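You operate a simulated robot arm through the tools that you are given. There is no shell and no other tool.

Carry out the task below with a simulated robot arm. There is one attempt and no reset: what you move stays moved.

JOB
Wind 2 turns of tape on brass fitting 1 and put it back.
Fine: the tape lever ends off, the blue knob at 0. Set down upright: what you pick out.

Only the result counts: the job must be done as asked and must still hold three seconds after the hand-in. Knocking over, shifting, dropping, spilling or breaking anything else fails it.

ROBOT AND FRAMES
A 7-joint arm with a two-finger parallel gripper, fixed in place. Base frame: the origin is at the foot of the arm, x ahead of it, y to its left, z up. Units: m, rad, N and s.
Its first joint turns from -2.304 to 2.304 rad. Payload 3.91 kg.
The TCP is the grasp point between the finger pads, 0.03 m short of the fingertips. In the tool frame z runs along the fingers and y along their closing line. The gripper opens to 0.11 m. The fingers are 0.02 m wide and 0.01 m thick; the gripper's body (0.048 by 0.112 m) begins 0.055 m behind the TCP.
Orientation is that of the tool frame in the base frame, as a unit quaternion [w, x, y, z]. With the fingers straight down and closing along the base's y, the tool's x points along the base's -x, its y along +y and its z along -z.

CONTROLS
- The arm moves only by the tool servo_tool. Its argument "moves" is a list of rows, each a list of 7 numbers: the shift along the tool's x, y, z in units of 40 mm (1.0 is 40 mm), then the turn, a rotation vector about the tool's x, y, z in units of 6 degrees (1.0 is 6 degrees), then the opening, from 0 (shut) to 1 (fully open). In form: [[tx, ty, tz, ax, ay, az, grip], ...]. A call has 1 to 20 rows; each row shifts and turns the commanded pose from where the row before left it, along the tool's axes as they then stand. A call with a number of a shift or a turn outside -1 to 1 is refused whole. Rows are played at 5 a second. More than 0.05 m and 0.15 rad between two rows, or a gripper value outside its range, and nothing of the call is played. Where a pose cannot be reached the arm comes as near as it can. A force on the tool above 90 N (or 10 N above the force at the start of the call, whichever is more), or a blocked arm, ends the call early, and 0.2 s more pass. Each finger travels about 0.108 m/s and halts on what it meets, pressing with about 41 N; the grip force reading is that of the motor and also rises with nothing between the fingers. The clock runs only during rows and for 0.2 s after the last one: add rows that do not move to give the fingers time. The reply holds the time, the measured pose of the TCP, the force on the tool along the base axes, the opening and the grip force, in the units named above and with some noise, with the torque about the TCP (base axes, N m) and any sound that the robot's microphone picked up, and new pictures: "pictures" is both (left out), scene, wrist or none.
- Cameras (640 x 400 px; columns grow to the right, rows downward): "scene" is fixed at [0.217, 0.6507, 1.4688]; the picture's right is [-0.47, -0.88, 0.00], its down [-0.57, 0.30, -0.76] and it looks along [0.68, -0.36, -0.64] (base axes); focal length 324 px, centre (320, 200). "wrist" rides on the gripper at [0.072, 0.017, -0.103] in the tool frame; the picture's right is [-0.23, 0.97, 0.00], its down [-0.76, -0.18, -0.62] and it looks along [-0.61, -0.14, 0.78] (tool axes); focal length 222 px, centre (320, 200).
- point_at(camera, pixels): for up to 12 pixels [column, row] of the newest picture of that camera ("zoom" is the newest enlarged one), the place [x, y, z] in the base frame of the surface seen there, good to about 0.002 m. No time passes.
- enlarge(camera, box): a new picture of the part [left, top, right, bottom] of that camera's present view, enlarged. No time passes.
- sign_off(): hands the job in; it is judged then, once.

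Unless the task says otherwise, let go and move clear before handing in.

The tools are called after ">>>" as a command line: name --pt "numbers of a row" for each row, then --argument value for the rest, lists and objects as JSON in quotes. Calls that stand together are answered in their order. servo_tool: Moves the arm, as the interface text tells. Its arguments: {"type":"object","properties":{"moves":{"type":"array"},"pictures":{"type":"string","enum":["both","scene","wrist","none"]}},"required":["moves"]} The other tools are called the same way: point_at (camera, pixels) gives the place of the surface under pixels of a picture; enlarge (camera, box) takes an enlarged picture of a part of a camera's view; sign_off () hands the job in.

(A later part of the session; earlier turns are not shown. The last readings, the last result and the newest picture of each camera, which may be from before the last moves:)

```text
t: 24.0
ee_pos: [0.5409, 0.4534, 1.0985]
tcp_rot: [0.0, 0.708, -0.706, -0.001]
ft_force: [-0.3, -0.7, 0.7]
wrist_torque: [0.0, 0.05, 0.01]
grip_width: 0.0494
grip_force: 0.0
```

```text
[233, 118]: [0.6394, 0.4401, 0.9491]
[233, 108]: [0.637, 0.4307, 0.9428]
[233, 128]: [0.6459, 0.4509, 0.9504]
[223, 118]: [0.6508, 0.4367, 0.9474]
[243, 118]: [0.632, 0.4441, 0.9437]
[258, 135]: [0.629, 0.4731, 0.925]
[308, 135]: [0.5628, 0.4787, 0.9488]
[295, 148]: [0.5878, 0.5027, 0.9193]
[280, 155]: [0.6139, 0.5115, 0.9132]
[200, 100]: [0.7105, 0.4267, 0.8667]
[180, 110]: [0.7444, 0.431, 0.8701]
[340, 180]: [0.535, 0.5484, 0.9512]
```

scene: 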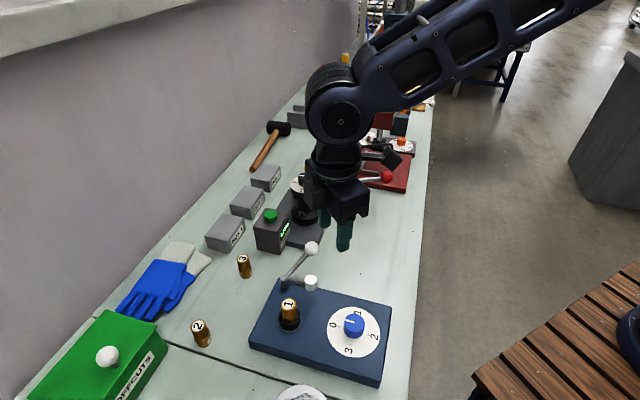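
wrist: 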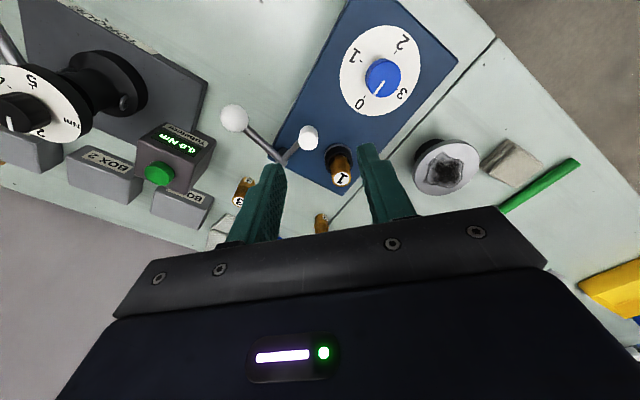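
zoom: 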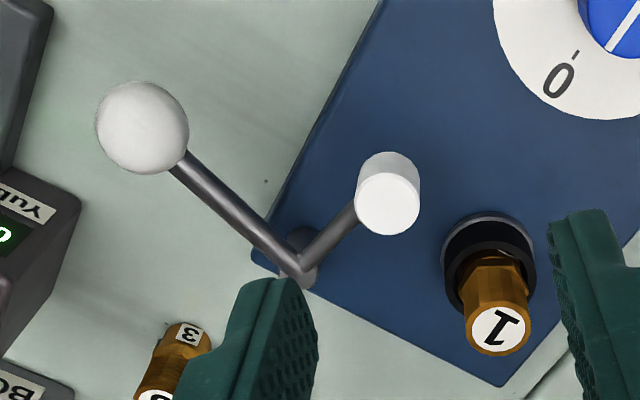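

Ball centre ≈ (0.643, 0.444, 0.936), radius ≈15 mm; pivot ≈ (0.611, 0.521). Before lowering a finger beside the ball, I'll check how tall the neighbouring torque tester and console are.

>>> point_at --camera "scene" --pixels '[[305, 180], [290, 182], [350, 182], [387, 176], [270, 213], [290, 222], [318, 215], [284, 240], [322, 243], [334, 210], [312, 247], [308, 168]]'

>>> point_at --camera "wrist" --pixels '[[175, 180], [155, 140], [190, 165], [212, 140], [120, 90], [60, 80], [30, 100], [140, 90], [207, 80], [200, 110], [308, 141], [285, 157]]'

```text
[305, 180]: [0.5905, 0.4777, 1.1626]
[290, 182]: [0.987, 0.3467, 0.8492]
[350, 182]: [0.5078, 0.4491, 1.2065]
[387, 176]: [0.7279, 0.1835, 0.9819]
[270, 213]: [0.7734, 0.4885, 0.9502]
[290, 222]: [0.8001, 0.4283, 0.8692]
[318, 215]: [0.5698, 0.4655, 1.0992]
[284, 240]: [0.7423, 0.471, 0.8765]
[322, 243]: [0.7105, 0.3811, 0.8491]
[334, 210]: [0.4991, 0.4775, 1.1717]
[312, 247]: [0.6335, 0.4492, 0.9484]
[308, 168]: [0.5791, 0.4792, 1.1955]
```

```text
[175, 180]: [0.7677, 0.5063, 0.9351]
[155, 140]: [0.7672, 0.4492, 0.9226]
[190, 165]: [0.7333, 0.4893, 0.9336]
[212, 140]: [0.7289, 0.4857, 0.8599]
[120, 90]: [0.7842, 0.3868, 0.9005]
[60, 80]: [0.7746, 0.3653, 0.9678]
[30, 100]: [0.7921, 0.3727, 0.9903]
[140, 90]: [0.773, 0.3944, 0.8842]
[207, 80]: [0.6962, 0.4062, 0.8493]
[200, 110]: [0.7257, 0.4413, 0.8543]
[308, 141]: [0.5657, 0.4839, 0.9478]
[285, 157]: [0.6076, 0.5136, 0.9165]
```

The console (x≥0.728, z≤0.95) and torque head (x≥0.77) are clear of the gripper there. I'll move above the ball.

>>> servo_tool --pt "0.078 -0.85 0 0 0 0 0.5" --pt "0.078 -0.85 0 0 0 0 0.5" --pt "0.078 -0.85 0 0 0 0 0.5" --pt "0 0 0 0 0 0 0.5" --pt "0 0 0 0 0 0 0.5"

>>> enlarge --camera "wrist" --box '[256, 70, 416, 170]'

```text
t: 25.2
ee_pos: [0.6445, 0.4439, 1.0973]
tcp_rot: [0.0, 0.707, -0.707, 0.0]
ft_force: [0.4, 0.8, 0.3]
wrist_torque: [-0.01, 0.03, -0.01]
grip_width: 0.0548
grip_force: 0.1
```

scene: 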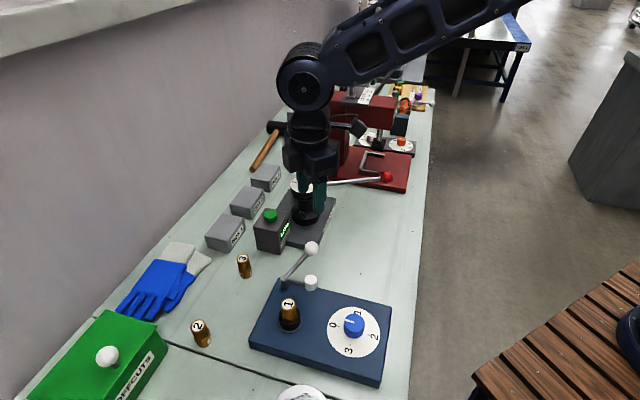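
wrist: 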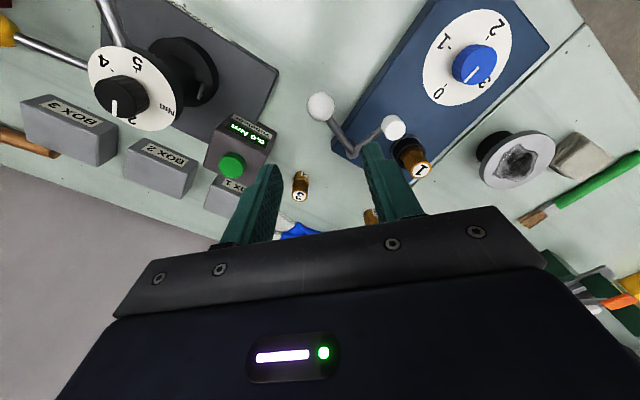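

```text
4.00 times, centred on (336, 120) of wrist
```

zoom: 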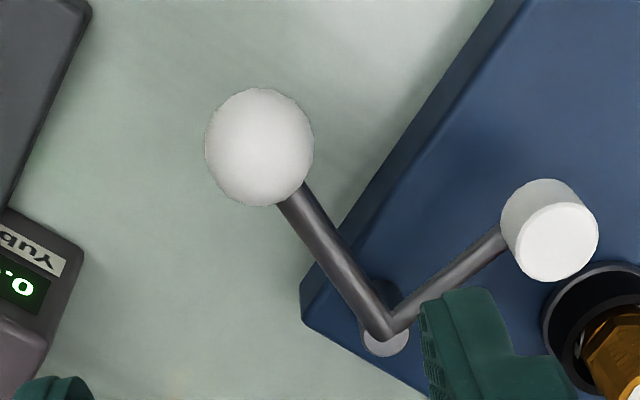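

The ball is centred under the TCP at (321,107), matching the prediction. I'll descend with the fork straddling it.

>>> servo_tool --pt "0 0 0.95 0 0 0 0.5" --pt "0 0 0.95 0 0 0 0.5" --pt "0 0 0.95 0 0 0 0.5" --pt "0 0 0.9 0 0 0 0.5" --pt "0 0 0 0 0 0 0.5" --pt "0 0 0 0 0 0 0.5"

>>> enlarge --camera "wrist" --box '[220, 100, 420, 225]'

```text
t: 26.6
ee_pos: [0.6449, 0.4444, 0.9475]
tcp_rot: [0.0, -0.707, 0.707, 0.001]
ft_force: [0.3, -0.2, 0.6]
wrist_torque: [-0.02, 0.0, -0.02]
grip_width: 0.0551
grip_force: 0.1
```

scene: 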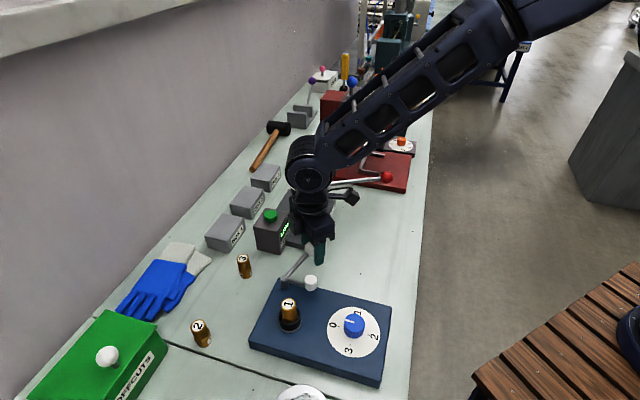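
wrist: 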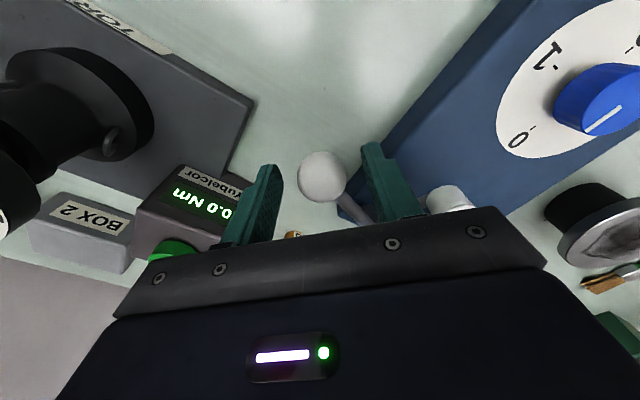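

```text
3.20 times, centred on (320, 162) of wrist
```

zoom: 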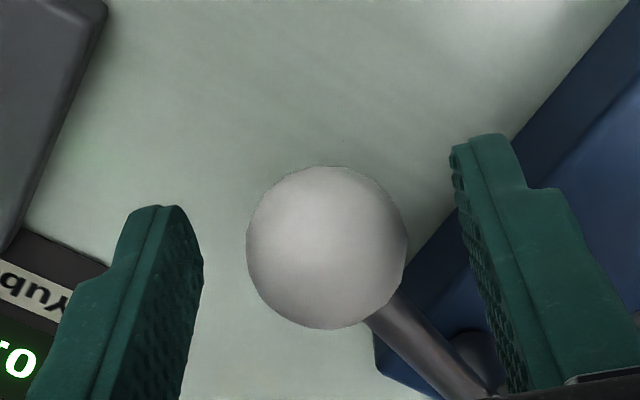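

The ball sits cleanly between the fingers. I'll narrow the fork and start pushing the ball toward -x along its arc, watching the force.

>>> servo_tool --pt "0 0 0 0 0 0 0.33" --pt "0 0 0 0 0 0 0.33" --pt "0.06 0.17 0 0 0 0 0.33" --pt "0.05 0.175 0 0 0 0 0.33" --pt "0.03 0.18 0 0 0 0 0.33" --pt "0 0 0 0 0 0 0.33"

>>> enlarge --camera "wrist" --box '[220, 100, 420, 225]'

>>> enlarge --camera "scene" --box '[240, 230, 370, 330]'

```text
t: 28.0
ee_pos: [0.6224, 0.4385, 0.9499]
tcp_rot: [-0.001, -0.707, 0.707, 0.0]
ft_force: [-0.6, -0.3, -0.2]
wrist_torque: [-0.01, 0.01, 0.03]
grip_width: 0.0364
grip_force: 0.1
```

scene: 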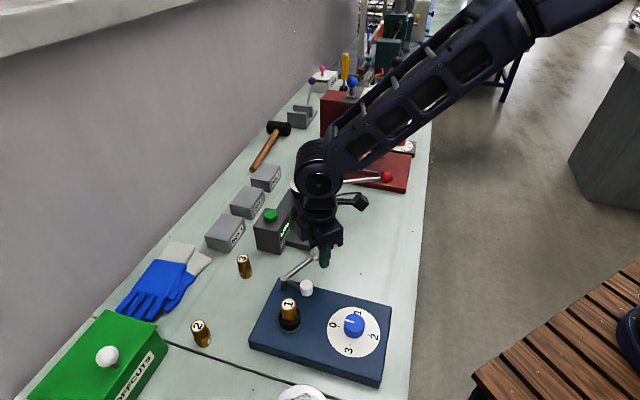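
wrist: 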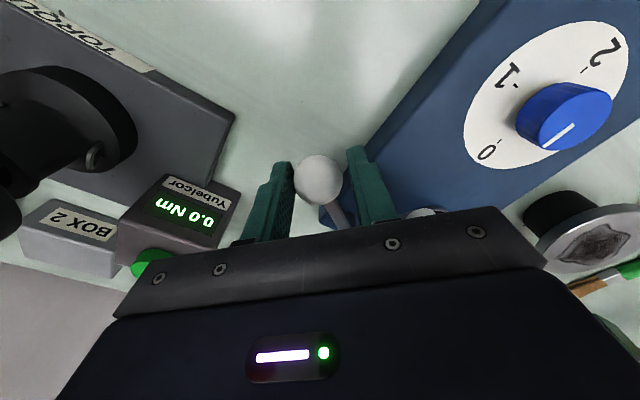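

```text
3.20 times, centred on (320, 162) of wrist
```

zoom: 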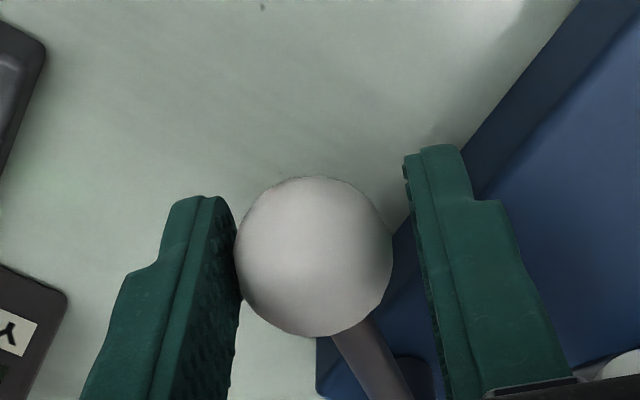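

```text
4.00 times, centred on (305, 280) of scene
```

zoom: 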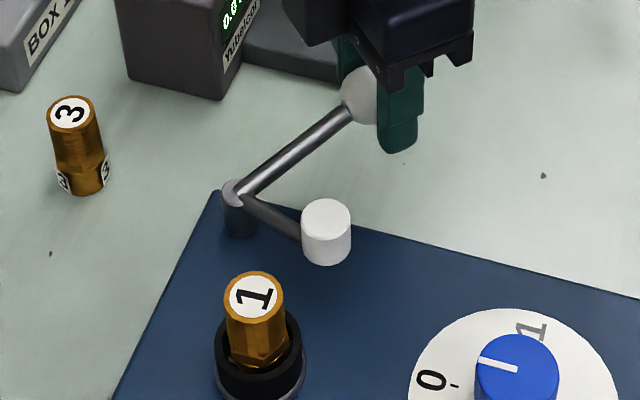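

The lever swings freely with no force and the roller is approaching the fitting. I'll continue along the arc.

>>> servo_tool --pt "0.015 0.18 0 0 0 0 0.33" --pt "0 0.18 0 0 0 0 0.33" --pt "-0.015 0.18 0 0 0 0 0.33" --pt "0 0 0 0 0 0 0.33"

>>> enlarge --camera "scene" --box '[240, 230, 370, 330]'

```text
t: 29.0
ee_pos: [0.601, 0.4379, 0.9505]
tcp_rot: [0.0, -0.707, 0.707, -0.001]
ft_force: [-0.6, 0.4, -1.1]
wrist_torque: [0.01, -0.02, -0.01]
grip_width: 0.0363
grip_force: 0.0
```

scene: 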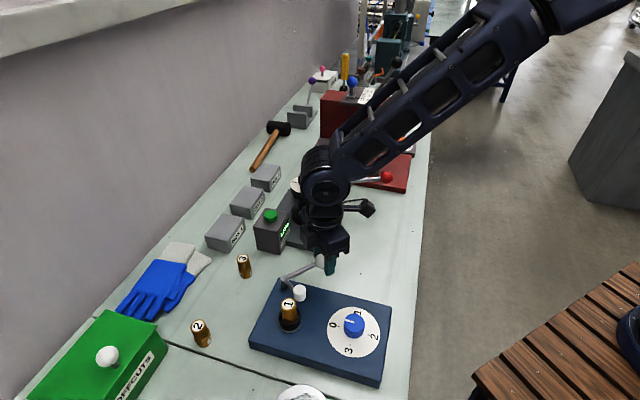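
wrist: 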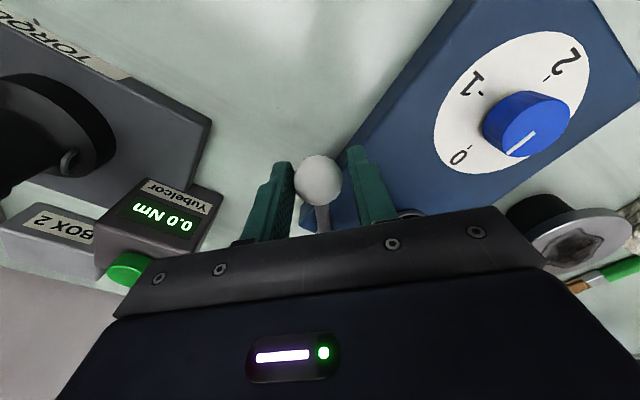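

```text
4.00 times, centred on (305, 280) of scene
```

zoom: 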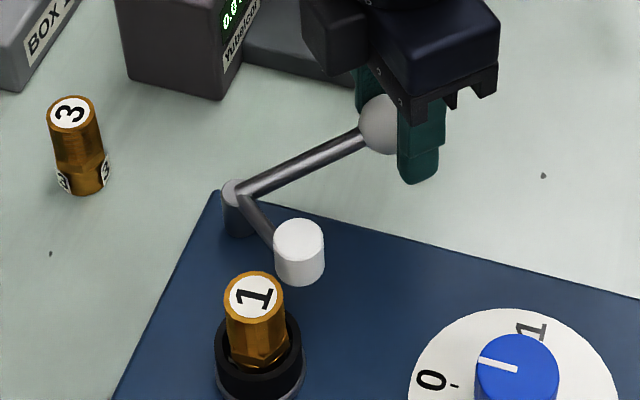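

The roller is now close to the fitting with a gap of about 10 mm. I'll continue in small steps and watch for force or sound.

>>> servo_tool --pt "-0.015 0.09 0 0 0 0 0.33" --pt "-0.015 0.09 0 0 0 0 0.33" --pt "-0.02 0.09 0 0 0 0 0.33" --pt "0 0 0 0 0 0 0.33" --pictures "none"

>>> enlarge --camera "scene" --box '[240, 230, 370, 330]'

```text
t: 30.0
ee_pos: [0.5898, 0.4405, 0.9508]
tcp_rot: [0.001, -0.707, 0.707, 0.0]
ft_force: [-0.6, 0.8, 0.0]
wrist_torque: [0.03, 0.01, 0.02]
grip_width: 0.0367
grip_force: 0.0
```

```text
4.00 times, centred on (305, 280) of scene
```

zoom: 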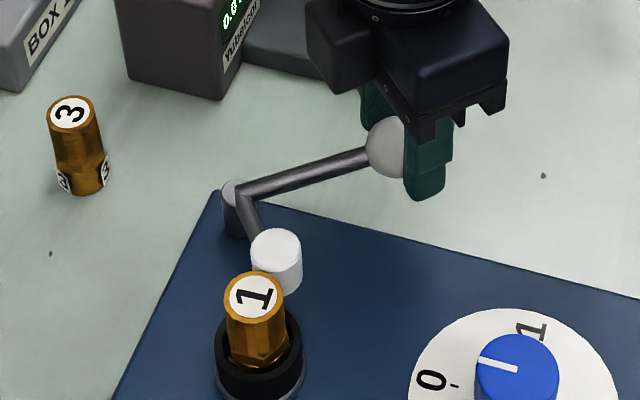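

>>> servo_tool --pt "-0.01 0.05 0 0 0 0 0.33" --pt "-0.01 0.05 0 0 0 0 0.33" --pt "0 0 0 0 0 0 0.33" --pictures "none"

>>> enlarge --camera "scene" --box '[260, 260, 340, 320]'

```text
t: 30.8
ee_pos: [0.5854, 0.4415, 0.9505]
tcp_rot: [0.001, -0.707, 0.707, 0.0]
ft_force: [0.0, 0.4, -0.4]
wrist_torque: [0.01, -0.02, -0.01]
grip_width: 0.0362
grip_force: 0.0
```

```text
6.67 times, centred on (300, 290) of scene
```

zoom: 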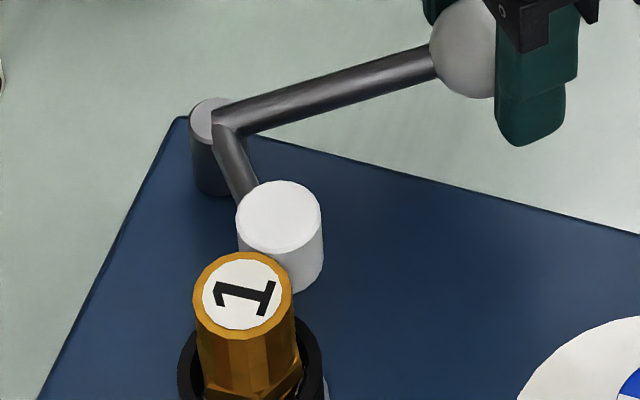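

The roller still has about 10 mm or more of clearance to the fitting, and the force is still near zero. Continuing along the arc.

>>> servo_tool --pt "-0.028 0.085 0 0 0 0 0.33" --pt "-0.032 0.084 0 0 0 0 0.33" --pt "0 0 0 0 0 0 0.33" --pictures "none"

>>> enlarge --camera "scene" --box '[260, 260, 340, 320]'

```text
t: 31.6
ee_pos: [0.5799, 0.4423, 0.9506]
tcp_rot: [-0.001, -0.706, 0.708, -0.001]
ft_force: [15.1, -6.7, -1.6]
wrist_torque: [-0.15, -0.17, -0.18]
grip_width: 0.0439
grip_force: 7.9
```

```text
6.67 times, centred on (300, 290) of scene
```

zoom: 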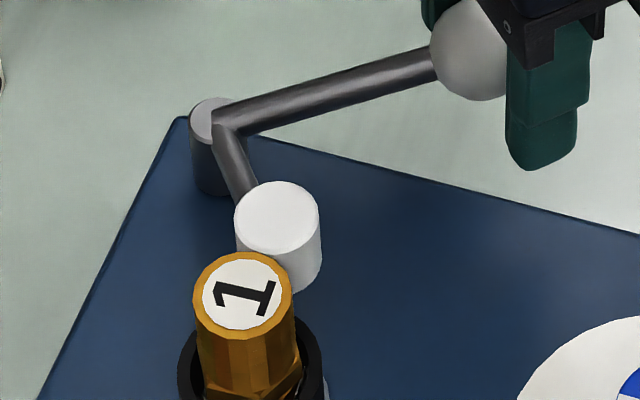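

The force rose to 15 N and the ball stopped, so the lever has reached its end with the roller at the fitting. I'll back off slightly, open and lift clear, then look.

>>> servo_tool --pt "0.02 -0.1 0 0 0 0 0.4" --pt "0 -0.02 0 0 0 0 0.5" --pt "0 0 0 0 0 0 0.5" --pt "0 0 -0.5 0 0 0 0.5" --pt "0 0 -0.9 0 0 0 0.5" --pt "0 0 -0.95 0 0 0 0.5" --pt "0 0 -0.95 0 0 0 0.5" --pt "0 0 0 0 0 0 0.5"

>>> enlarge --camera "scene" --box '[250, 250, 350, 330]'

>>> enlarge --camera "wrist" --box '[300, 0, 540, 160]'

```text
t: 33.4
ee_pos: [0.5859, 0.4439, 1.0828]
tcp_rot: [0.0, -0.707, 0.707, 0.001]
ft_force: [-0.4, -0.2, -0.4]
wrist_torque: [0.01, 0.0, 0.02]
grip_width: 0.0549
grip_force: 0.1
```

scene: 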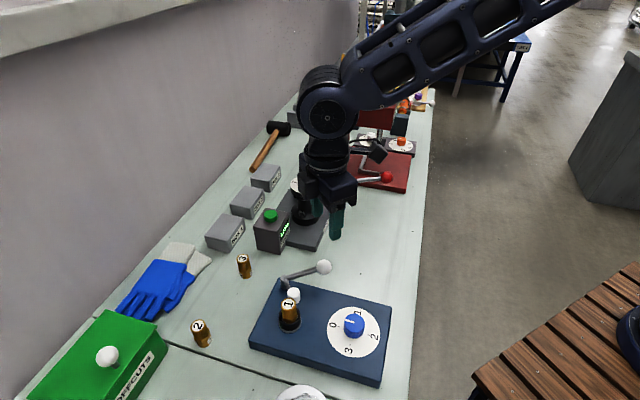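
wrist: 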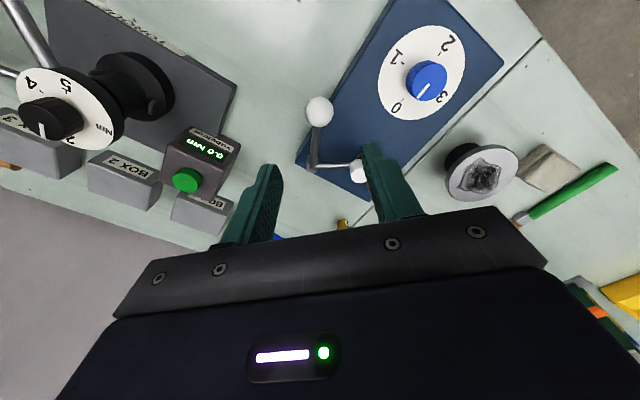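

```text
5.00 times, centred on (300, 290) of scene
```

zoom: 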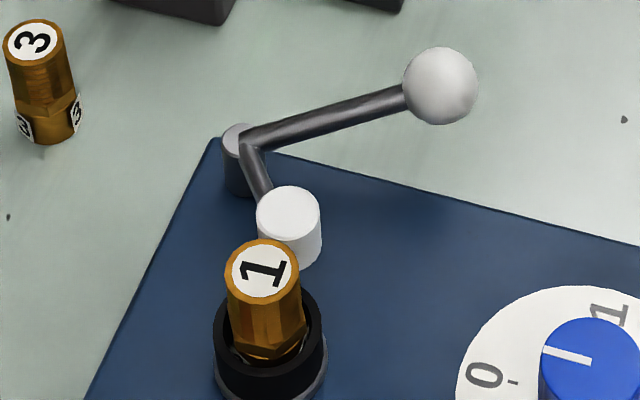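

```text
2.50 times, centred on (420, 80) of wrist
```

zoom: 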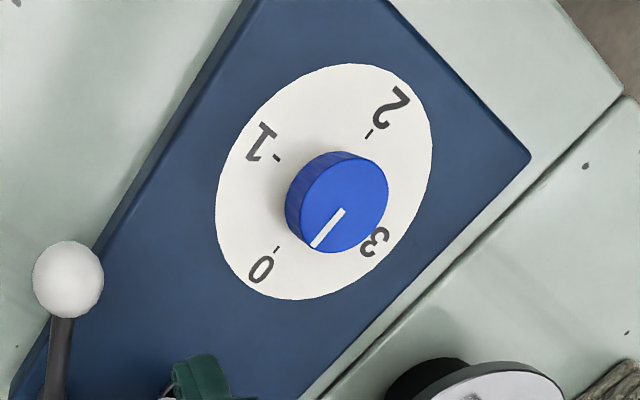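

The lever stays in its new position after release. Moving toward the knob, I'll check the roller against the fitting from above on the way.

>>> servo_tool --pt "-0.05 0.72 -0.17 0 0 0 0.6" --pt "-0.05 0.72 -0.17 0 0 0 0.6" --pt "-0.05 0.72 -0.17 0 0 0 0.6" --pt "0 0 0 0 0 0 0.6" --pt "0 0 0 0 0 0 0.6" --pictures "wrist"

>>> enlarge --camera "wrist" --box '[230, 120, 390, 220]'

>>> enlarge --camera "wrist" --box '[220, 20, 440, 160]'

```text
t: 34.6
ee_pos: [0.4978, 0.4478, 1.1023]
tcp_rot: [0.0, 0.707, -0.707, 0.0]
ft_force: [-0.1, 0.4, 0.2]
wrist_torque: [-0.03, -0.01, -0.03]
grip_width: 0.0659
grip_force: 0.0
```

wrist: 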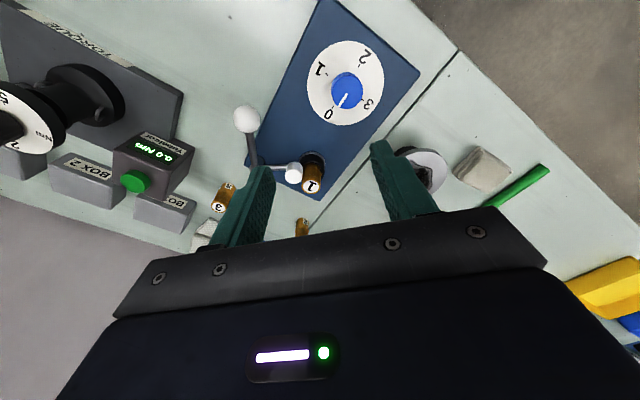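

```text
4.00 times, centred on (310, 170) of wrist
```

zoom: 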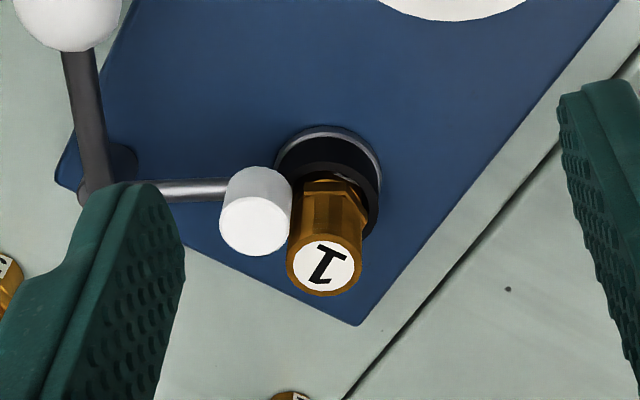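

```text
2.86 times, centred on (330, 90) of wrist
```

zoom: 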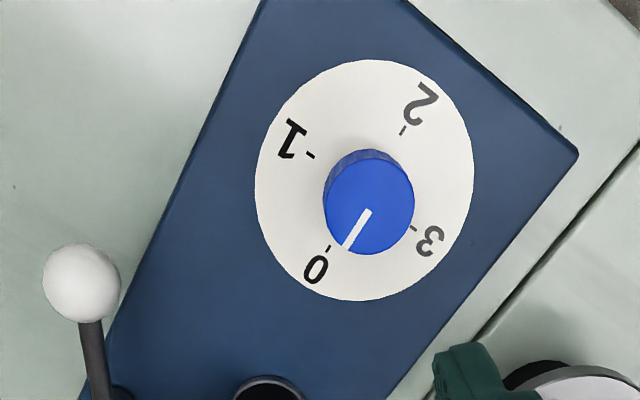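

The roller is against the fitting's side. Now I'll measure the knob centre and the tick directions.

>>> point_at --camera "zoom" --pixels '[[327, 248], [310, 156], [402, 130], [413, 229], [369, 201], [326, 200], [411, 200], [369, 165], [369, 250], [365, 212], [347, 249], [330, 180]]'

>>> enlarge --camera "wrist" --box '[300, 50, 396, 110]'

```text
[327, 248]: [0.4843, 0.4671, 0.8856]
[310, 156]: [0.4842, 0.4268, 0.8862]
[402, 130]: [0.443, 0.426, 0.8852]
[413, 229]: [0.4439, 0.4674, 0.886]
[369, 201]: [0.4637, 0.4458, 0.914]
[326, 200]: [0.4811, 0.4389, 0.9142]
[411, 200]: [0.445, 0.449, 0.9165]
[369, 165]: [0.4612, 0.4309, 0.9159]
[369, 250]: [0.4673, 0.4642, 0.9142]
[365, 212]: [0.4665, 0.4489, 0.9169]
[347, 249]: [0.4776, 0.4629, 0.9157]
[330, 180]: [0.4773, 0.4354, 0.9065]
```

```text
6.67 times, centred on (348, 80) of wrist
```

zoom: 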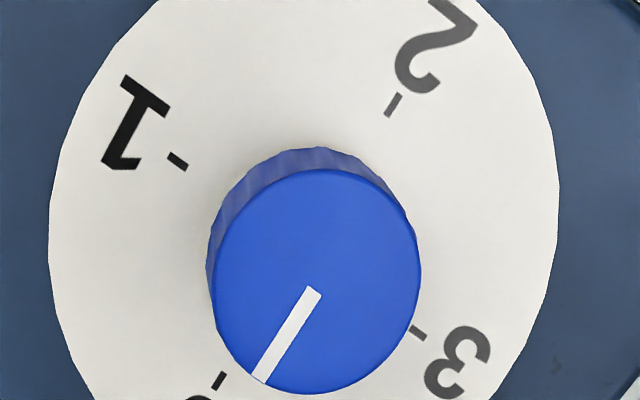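

The ticks are 90° apart around centre (0.464, 0.447): 0 at +45°, 1 at -45°, 2 at -135°, so 0→2 is 180° clockwise. Knob diameter ≈35 mm with its top at z≈0.915. I'll hover above it.

>>> servo_tool --pt "0.01 0.283 0.8 0 0 0 0.6" --pt "0.01 0.283 0.8 0 0 0 0.6" --pt "0.01 0.283 0.8 0 0 0 0.6" --pt "0 0 0 0 0 0 0.6" --pt "0 0 0 0 0 0 0.6" --pictures "wrist"

>>> enlarge --camera "wrist" --box '[240, 80, 400, 180]'

```text
t: 35.8
ee_pos: [0.4644, 0.4464, 1.0074]
tcp_rot: [0.0, 0.707, -0.707, 0.0]
ft_force: [0.3, -0.4, 0.5]
wrist_torque: [0.01, -0.01, 0.02]
grip_width: 0.0658
grip_force: 0.1
```

wrist: 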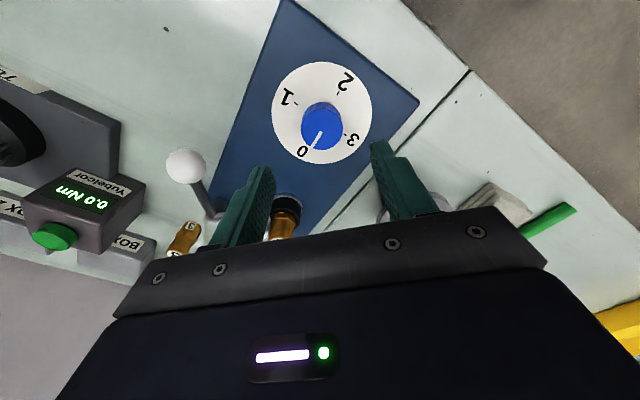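

```text
4.00 times, centred on (320, 130) of wrist
```

zoom: 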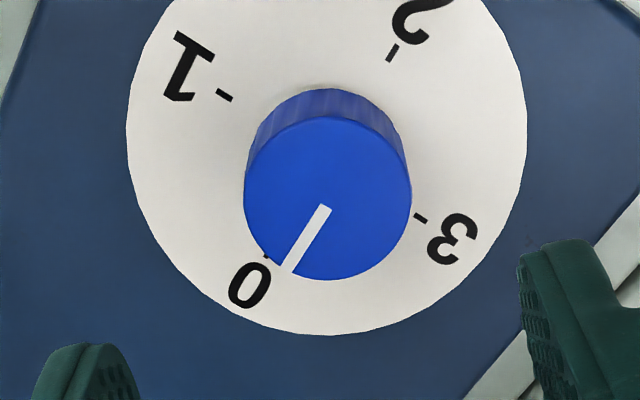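

The knob centre is at (322,129), within about 1 mm of the tool axis. I'll descend to TCP z≈0.922 around the knob.

>>> servo_tool --pt "0 0.02 0.7 0 0 0 0.6" --pt "0 0 0.7 0 0 0 0.6" --pt "0 0 0.71 0 0 0 0.6" --pt "0 0 0 0 0 0 0.6" --pt "0 0 0 0 0 0 0.6" --pictures "wrist"

>>> enlarge --camera "wrist" --box '[240, 110, 400, 210]'

```text
t: 37.0
ee_pos: [0.4614, 0.4464, 0.9223]
tcp_rot: [0.001, -0.707, 0.708, 0.0]
ft_force: [0.2, 0.1, 0.3]
wrist_torque: [-0.03, -0.02, 0.03]
grip_width: 0.0657
grip_force: 0.1
```

wrist: 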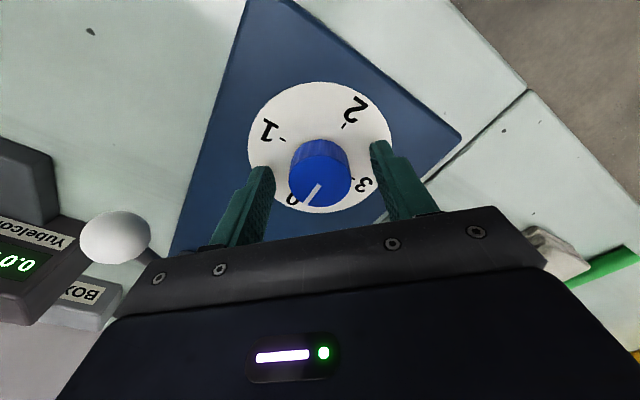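

```text
4.00 times, centred on (320, 160) of wrist
```

zoom: 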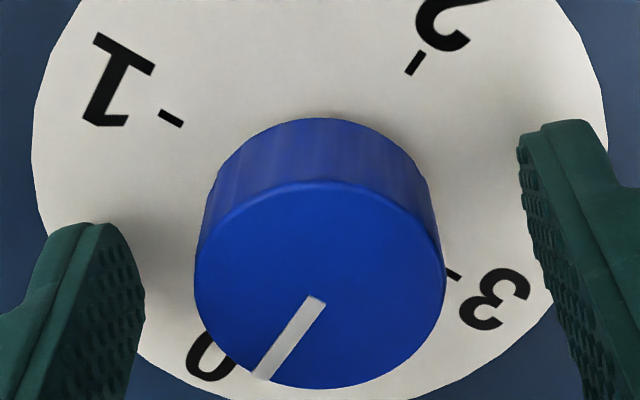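

The knob is centred between the fingers. I'll close on it.

>>> servo_tool --pt "0 0 0 0 0 0 0.45" --pt "0 0 0 0 0 0 0.3" --pt "0 0 0 0 0 0 0.28" --pt "0 0 0 0 0 0 0.28" --pt "0 0 0 0 0 0 0.28" --pictures "wrist"

>>> enlarge --camera "wrist" --box '[240, 110, 400, 210]'

```text
t: 38.2
ee_pos: [0.4629, 0.4475, 0.9219]
tcp_rot: [0.001, -0.707, 0.707, 0.0]
ft_force: [6.7, 0.3, -1.4]
wrist_torque: [0.15, -0.2, 0.0]
grip_width: 0.0374
grip_force: 44.8
```

wrist: 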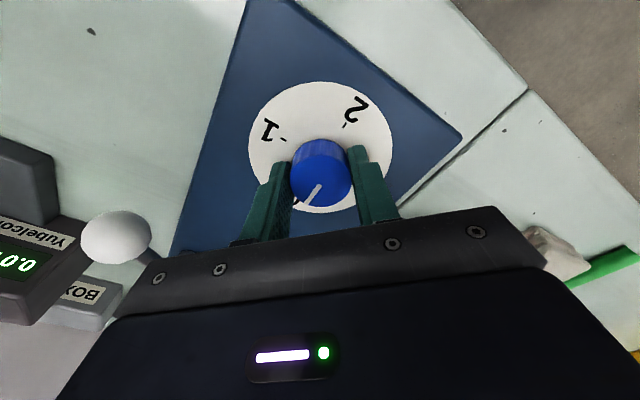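

```text
4.00 times, centred on (320, 160) of wrist
```

zoom: 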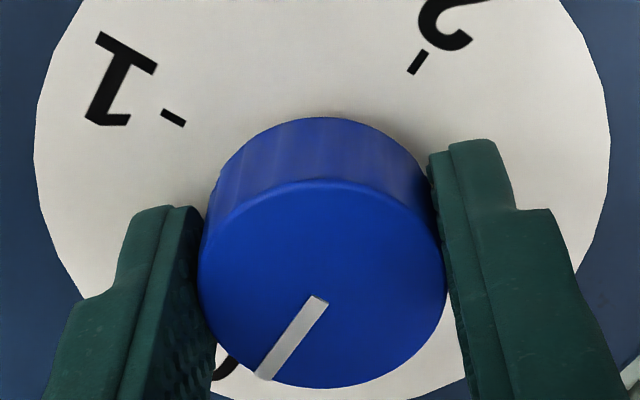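

The knob is gripped at 0.0374 m width with a small side force. I'll start turning clockwise (+ about tool z), first as a small test.

>>> servo_tool --pt "0 -0.015 0 0 0 0 0.28" --pt "0 0 0 0 0 0.5 0.28" --pt "0 0 0 0 0 0.75 0.28" --pt "0 0 0 0 0 0.75 0.28" --pt "0 0 0 0 0 0.5 0.28" --pt "0 0 0 0 0 0 0.28"

>>> enlarge --camera "wrist" --box '[240, 110, 400, 210]'

>>> enlarge --camera "scene" --box '[250, 250, 380, 350]'

```text
t: 39.6
ee_pos: [0.4631, 0.4475, 0.9214]
tcp_rot: [0.0, -0.608, 0.794, -0.001]
ft_force: [-16.5, -2.1, 5.9]
wrist_torque: [0.28, 0.67, -0.01]
grip_width: 0.0373
grip_force: 45.1
```

scene: 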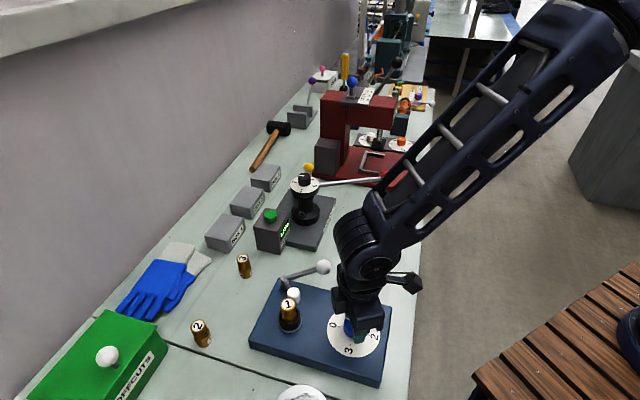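
wrist: 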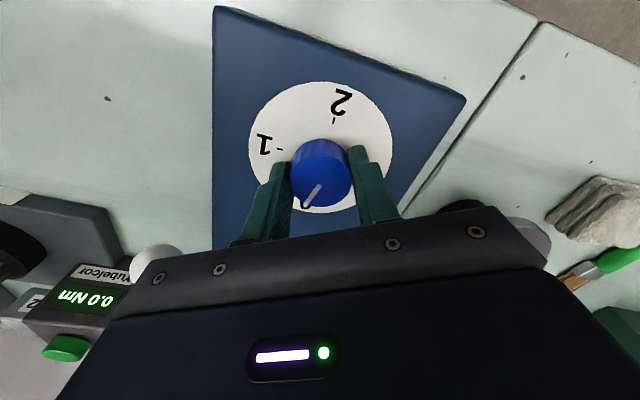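

```text
4.00 times, centred on (320, 160) of wrist
```

zoom: 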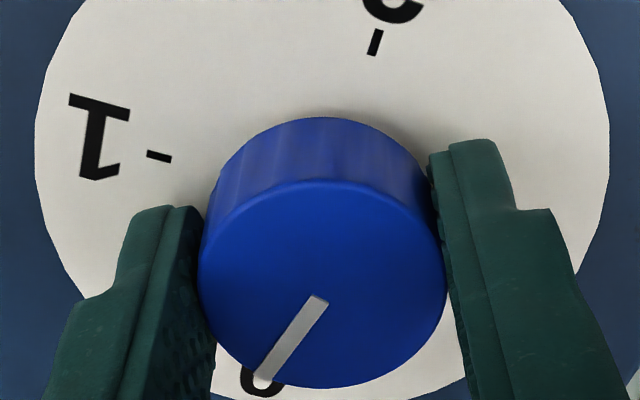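

```text
4.00 times, centred on (315, 300) of scene
```

zoom: 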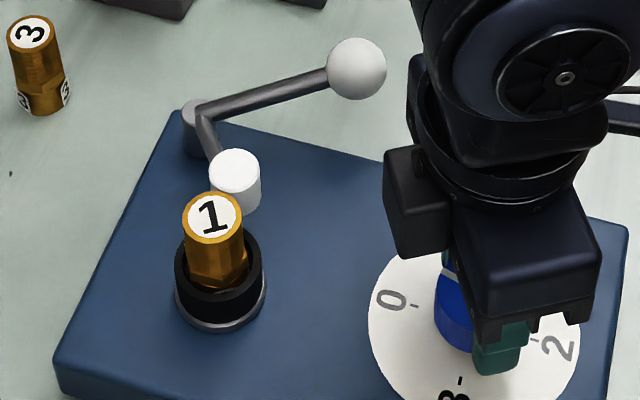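

The knob turns with the tool and the fitting rotates with it (its "1" has turned about 60°), so winding is geared to the knob. I'll trim the side force and continue.

>>> servo_tool --pt "0.002 0.01 0 0 0 0 0.28" --pt "0 0 0 0 0 0.6 0.28" --pt "0 0 0 0 0 0.7 0.28" --pt "0 0 0 0 0 0.7 0.28" --pt "0 0 0 0 0 0.7 0.28" --pt "0 0 0 0 0 0.7 0.28" --pt "0 0 0 0 0 0.6 0.28" --pt "0 0 0 0 0 0 0.28"

>>> enlarge --camera "wrist" --box '[240, 110, 400, 210]'

>>> enlarge --camera "scene" --box '[250, 250, 380, 350]'

```text
t: 41.4
ee_pos: [0.4617, 0.4463, 0.9223]
tcp_rot: [0.0, -0.43, 0.903, -0.001]
ft_force: [-34.8, 5.2, -0.6]
wrist_torque: [0.73, 0.49, 0.04]
grip_width: 0.0377
grip_force: 45.1
```

scene: 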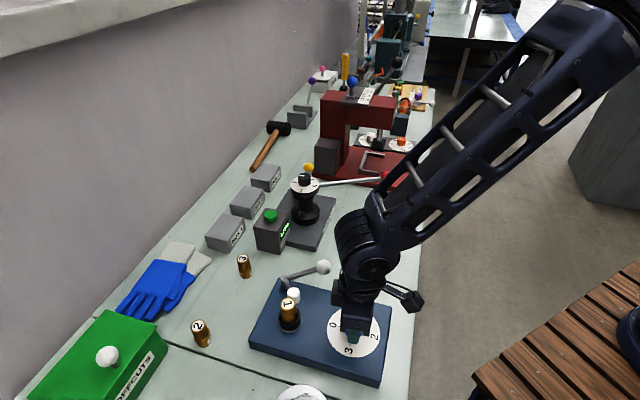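
wrist: 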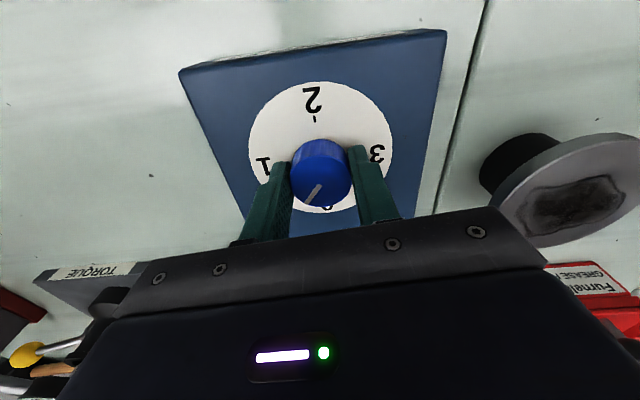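

```text
4.00 times, centred on (320, 160) of wrist
```

zoom: 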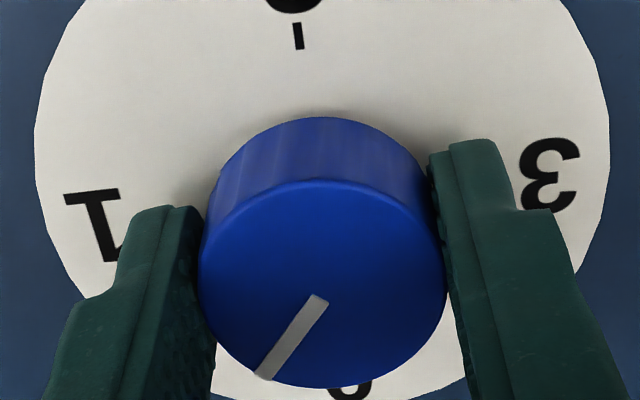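

```text
4.00 times, centred on (315, 300) of scene
```

zoom: 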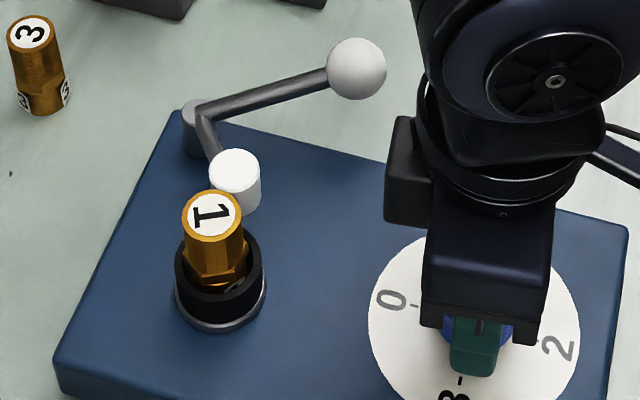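

The pose has turned 39° and the knob follows, but the side force reached -35 N in x because the grip is about 1 mm off-centre. I'll compensate while turning on to 90°.

>>> servo_tool --pt "0.014 0.0175 0 0 0 0 0.28" --pt "0 0.0023 0 0 0 0.7 0.28" --pt "0 0.0023 0 0 0 0.7 0.28" --pt "0 0.0023 0 0 0 0.7 0.28" --pt "0 0.0023 0 0 0 0.7 0.28" --pt "0 0.0023 0 0 0 0.7 0.28" --pt "0 0.0023 0 0 0 0.7 0.28" --pt "0 0 0 0 0 0 0.28" --pictures "none"

>>> enlarge --camera "wrist" --box '[240, 110, 400, 210]'

>>> enlarge --camera "scene" --box '[250, 250, 380, 350]'

```text
t: 43.2
ee_pos: [0.4615, 0.4486, 0.9231]
tcp_rot: [0.0, -0.223, 0.975, -0.001]
ft_force: [-19.8, 4.8, 12.0]
wrist_torque: [-0.4, 0.47, 0.01]
grip_width: 0.0373
grip_force: 45.5
```

```text
4.00 times, centred on (320, 160) of wrist
```

zoom: 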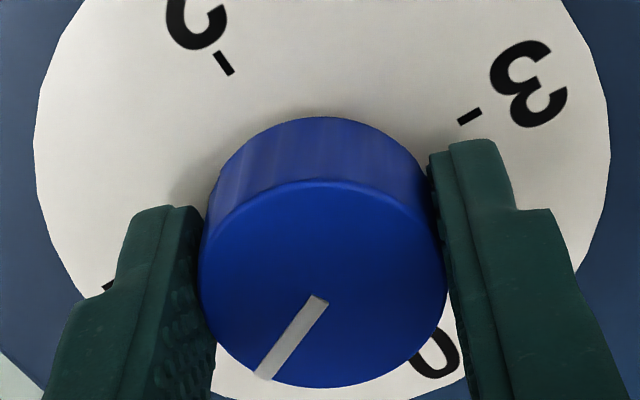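

```text
4.00 times, centred on (315, 300) of scene
```

zoom: 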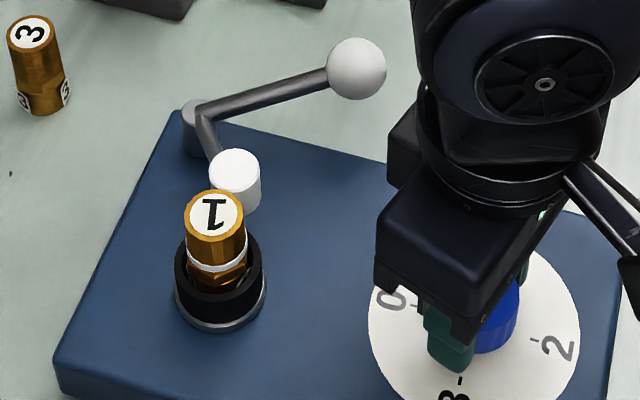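

A white tape band now shows on the fitting, so winding works. Turned 64° so far; I'll continue to 90° with trims.

>>> servo_tool --pt "0.009 0.004 -0.007 0 0 0 0.28" --pt "0 0.0023 0 0 0 0.7 0.28" --pt "0 0.0023 0 0 0 0.7 0.28" --pt "0 0.0023 0 0 0 0.7 0.28" --pt "0 0.0023 0 0 0 0.7 0.28" --pt "0 0.0023 0 0 0 0.7 0.28" --pt "0 0.0023 0 0 0 0.8 0.28" --pt "0 0 0 0 0 0 0.28" --pictures "wrist"

>>> enlarge --camera "wrist" --box '[240, 110, 400, 210]'

>>> enlarge --camera "scene" --box '[250, 250, 380, 350]'

```text
t: 45.0
ee_pos: [0.4621, 0.4493, 0.9219]
tcp_rot: [0.0, 0.001, 1.0, 0.0]
ft_force: [-1.0, 17.6, -7.5]
wrist_torque: [0.12, -0.32, 0.01]
grip_width: 0.0375
grip_force: 45.1
```

wrist: 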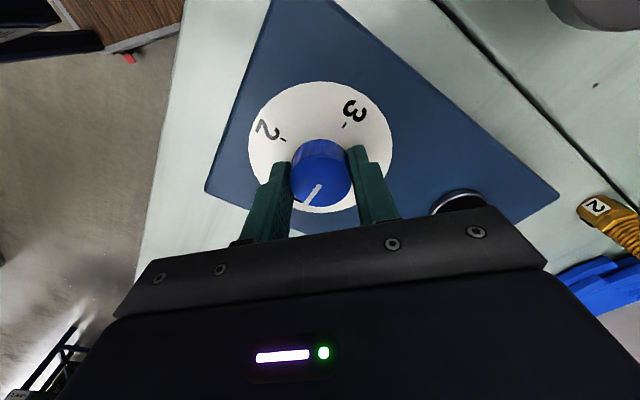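

```text
4.00 times, centred on (320, 160) of wrist
```

zoom: 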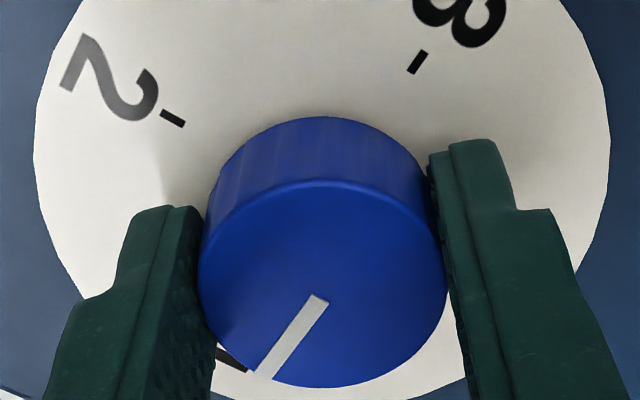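

```text
4.00 times, centred on (315, 300) of scene
```

zoom: 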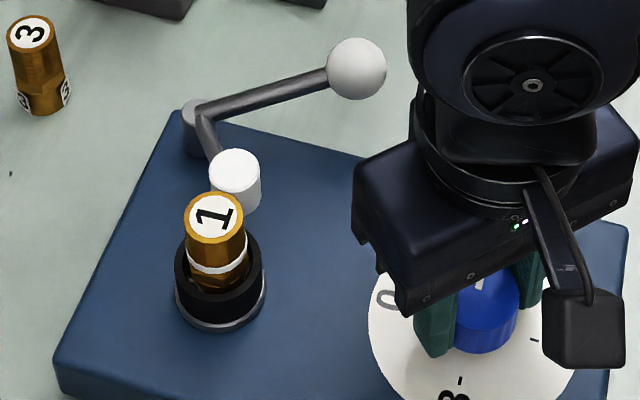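

At exactly 90° the pointer is at 1, and one band of tape is on the fitting. I'll release the knob, re-centre on its axis, and yaw back -90° with open fingers for the second quarter turn.

>>> servo_tool --pt "0 0 0 0 0 0 0.4" --pt "0 0 0 0 0 0 0.6" --pt "0 0 0 0 0 0 0.6" --pt "-0.045 0.035 0 0 0 0 0.6" --pt "0 0 0 0 0 -1 0.6" --pt "0 0 0 0 0 -1 0.6" --pt "0 0 0 0 0 -1 0.6" --pt "0 0 0 0 0 -1 0.6" --pt "0 0 0 0 0 -1 0.6" --pt "0 0 0 0 0 -1 0.6" --pt "0 0 0 0 0 -1 0.6" --pt "0 0 0 0 0 -1 0.6" --pt "0 0 0 0 0 -1 0.6" --pt "0 0 0 0 0 -1 0.6" --pt "0 0 0 0 0 -1 0.6" --pt "0 0 0 0 0 -1 0.6" --pt "0 0 0 0 0 -1 0.6" --pt "0 0 0 0 0 -1 0.6" --pt "0 0 0 0 0 -1 0.6" --pt "0 0 0 0 0 0 0.6"

>>> enlarge --camera "wrist" --box '[240, 110, 400, 210]'

>>> enlarge --camera "scene" --box '[250, 250, 380, 350]'

```text
t: 49.2
ee_pos: [0.4629, 0.4508, 0.9213]
tcp_rot: [0.001, 0.708, -0.706, 0.0]
ft_force: [-0.7, -1.0, -0.8]
wrist_torque: [-0.03, 0.0, -0.02]
grip_width: 0.066
grip_force: 0.0
```

scene: 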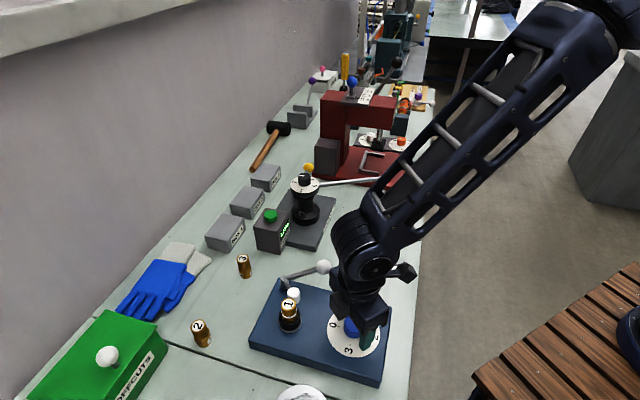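
wrist: 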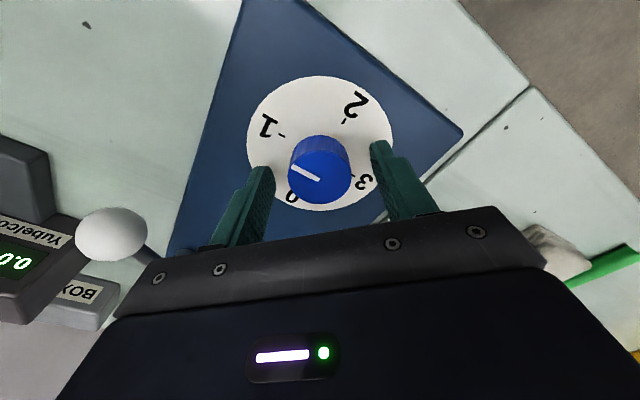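

```text
4.00 times, centred on (320, 160) of wrist
```

zoom: 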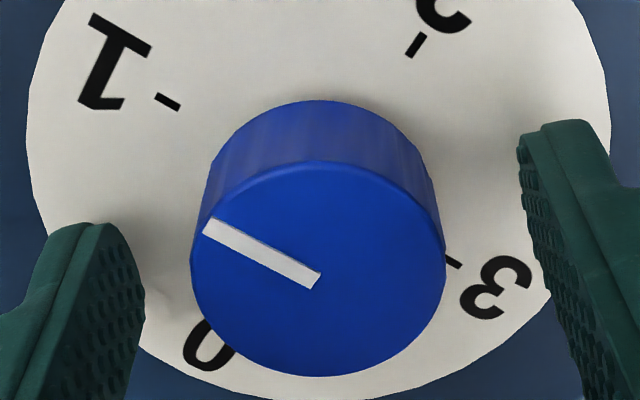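

```text
4.00 times, centred on (315, 300) of scene
```

zoom: 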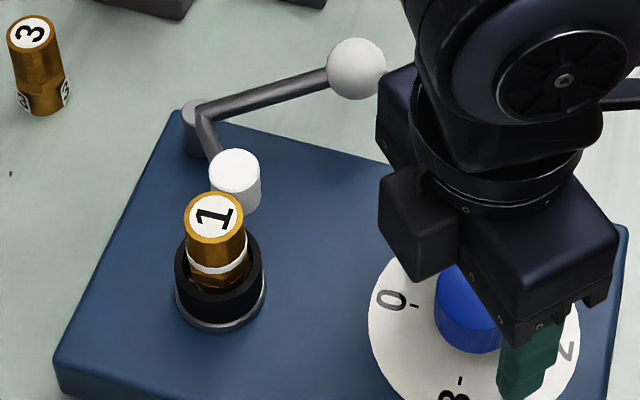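

The knob stayed at 1 and the yaw is back. I'll grip again with a tiny trim and check the force.

>>> servo_tool --pt "0 -0.015 0 0 0 0 0.6" --pt "0 0 0 0 0 0 0.4" --pt "0 0 0 0 0 0 0.28" --pt "0 0 0 0 0 0 0.28" --pt "0 0 0 0 0 0 0.28" --pt "0 0 0 0 0 0 0.28" --pictures "none"

>>> enlarge --camera "wrist" --box '[240, 110, 400, 210]'

```text
t: 50.6
ee_pos: [0.4631, 0.4512, 0.9218]
tcp_rot: [-0.001, -0.707, 0.708, 0.0]
ft_force: [-7.8, -0.8, -0.5]
wrist_torque: [0.03, 0.18, 0.0]
grip_width: 0.0375
grip_force: 45.4
```

```text
4.00 times, centred on (320, 160) of wrist
```

zoom: 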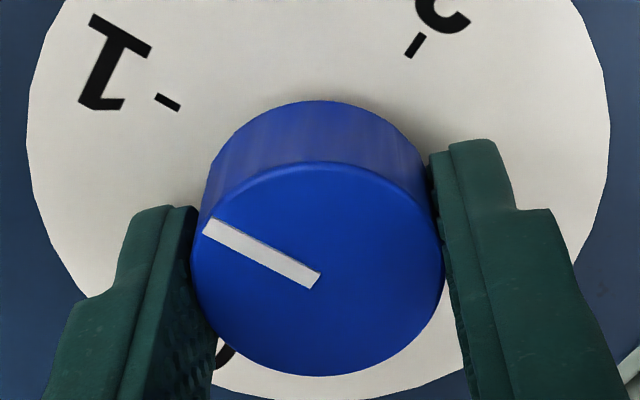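

>>> servo_tool --pt "0 0.013 0 0 0 0 0.28" --pt "0 0 0 0 0 0.6 0.28" --pt "0 0 0 0 0 0.7 0.28" --pt "0 0 0 0 0 0.7 0.28" --pt "0 0 0 0 0 0.7 0.28" --pt "0 0 0 0 0 0.7 0.28" --pt "0 0 0 0 0 0.6 0.28" --pt "0 0 0 0 0 0 0.28" --pictures "none"

```text
t: 52.4
ee_pos: [0.4639, 0.4509, 0.9214]
tcp_rot: [0.0, -0.544, 0.839, 0.0]
ft_force: [4.2, 9.4, -16.0]
wrist_torque: [0.59, -0.16, 0.01]
grip_width: 0.0371
grip_force: 44.8
```

Turned 24° past 1 with low side forces. Trimming and continuing.

>>> servo_tool --pt "-0.015 0 0.012 0 0 0 0.28" --pt "0 0 0 0 0 0.7 0.28" --pt "0 0 0 0 0 0.7 0.28" --pt "0 0 0 0 0 0.7 0.28" --pt "0 0 0 0 0 0.7 0.28" --pt "0 0 0 0 0 0.7 0.28" --pt "0 0 0 0 0 0.5 0.28" --pt "0 0 0 0 0 0 0.28" --pictures "none"

>>> enlarge --camera "scene" --box '[250, 250, 380, 350]'

```text
t: 54.2
ee_pos: [0.4641, 0.4499, 0.9223]
tcp_rot: [0.0, -0.357, 0.934, -0.001]
ft_force: [4.5, -14.4, 17.4]
wrist_torque: [-0.73, 0.19, 0.0]
grip_width: 0.0372
grip_force: 45.2
```

```text
4.00 times, centred on (315, 300) of scene
```

zoom: 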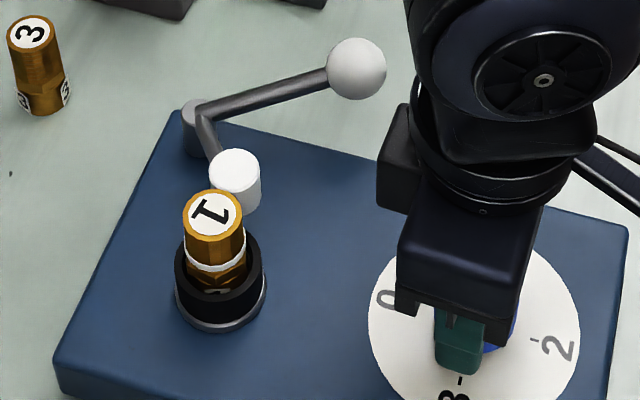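

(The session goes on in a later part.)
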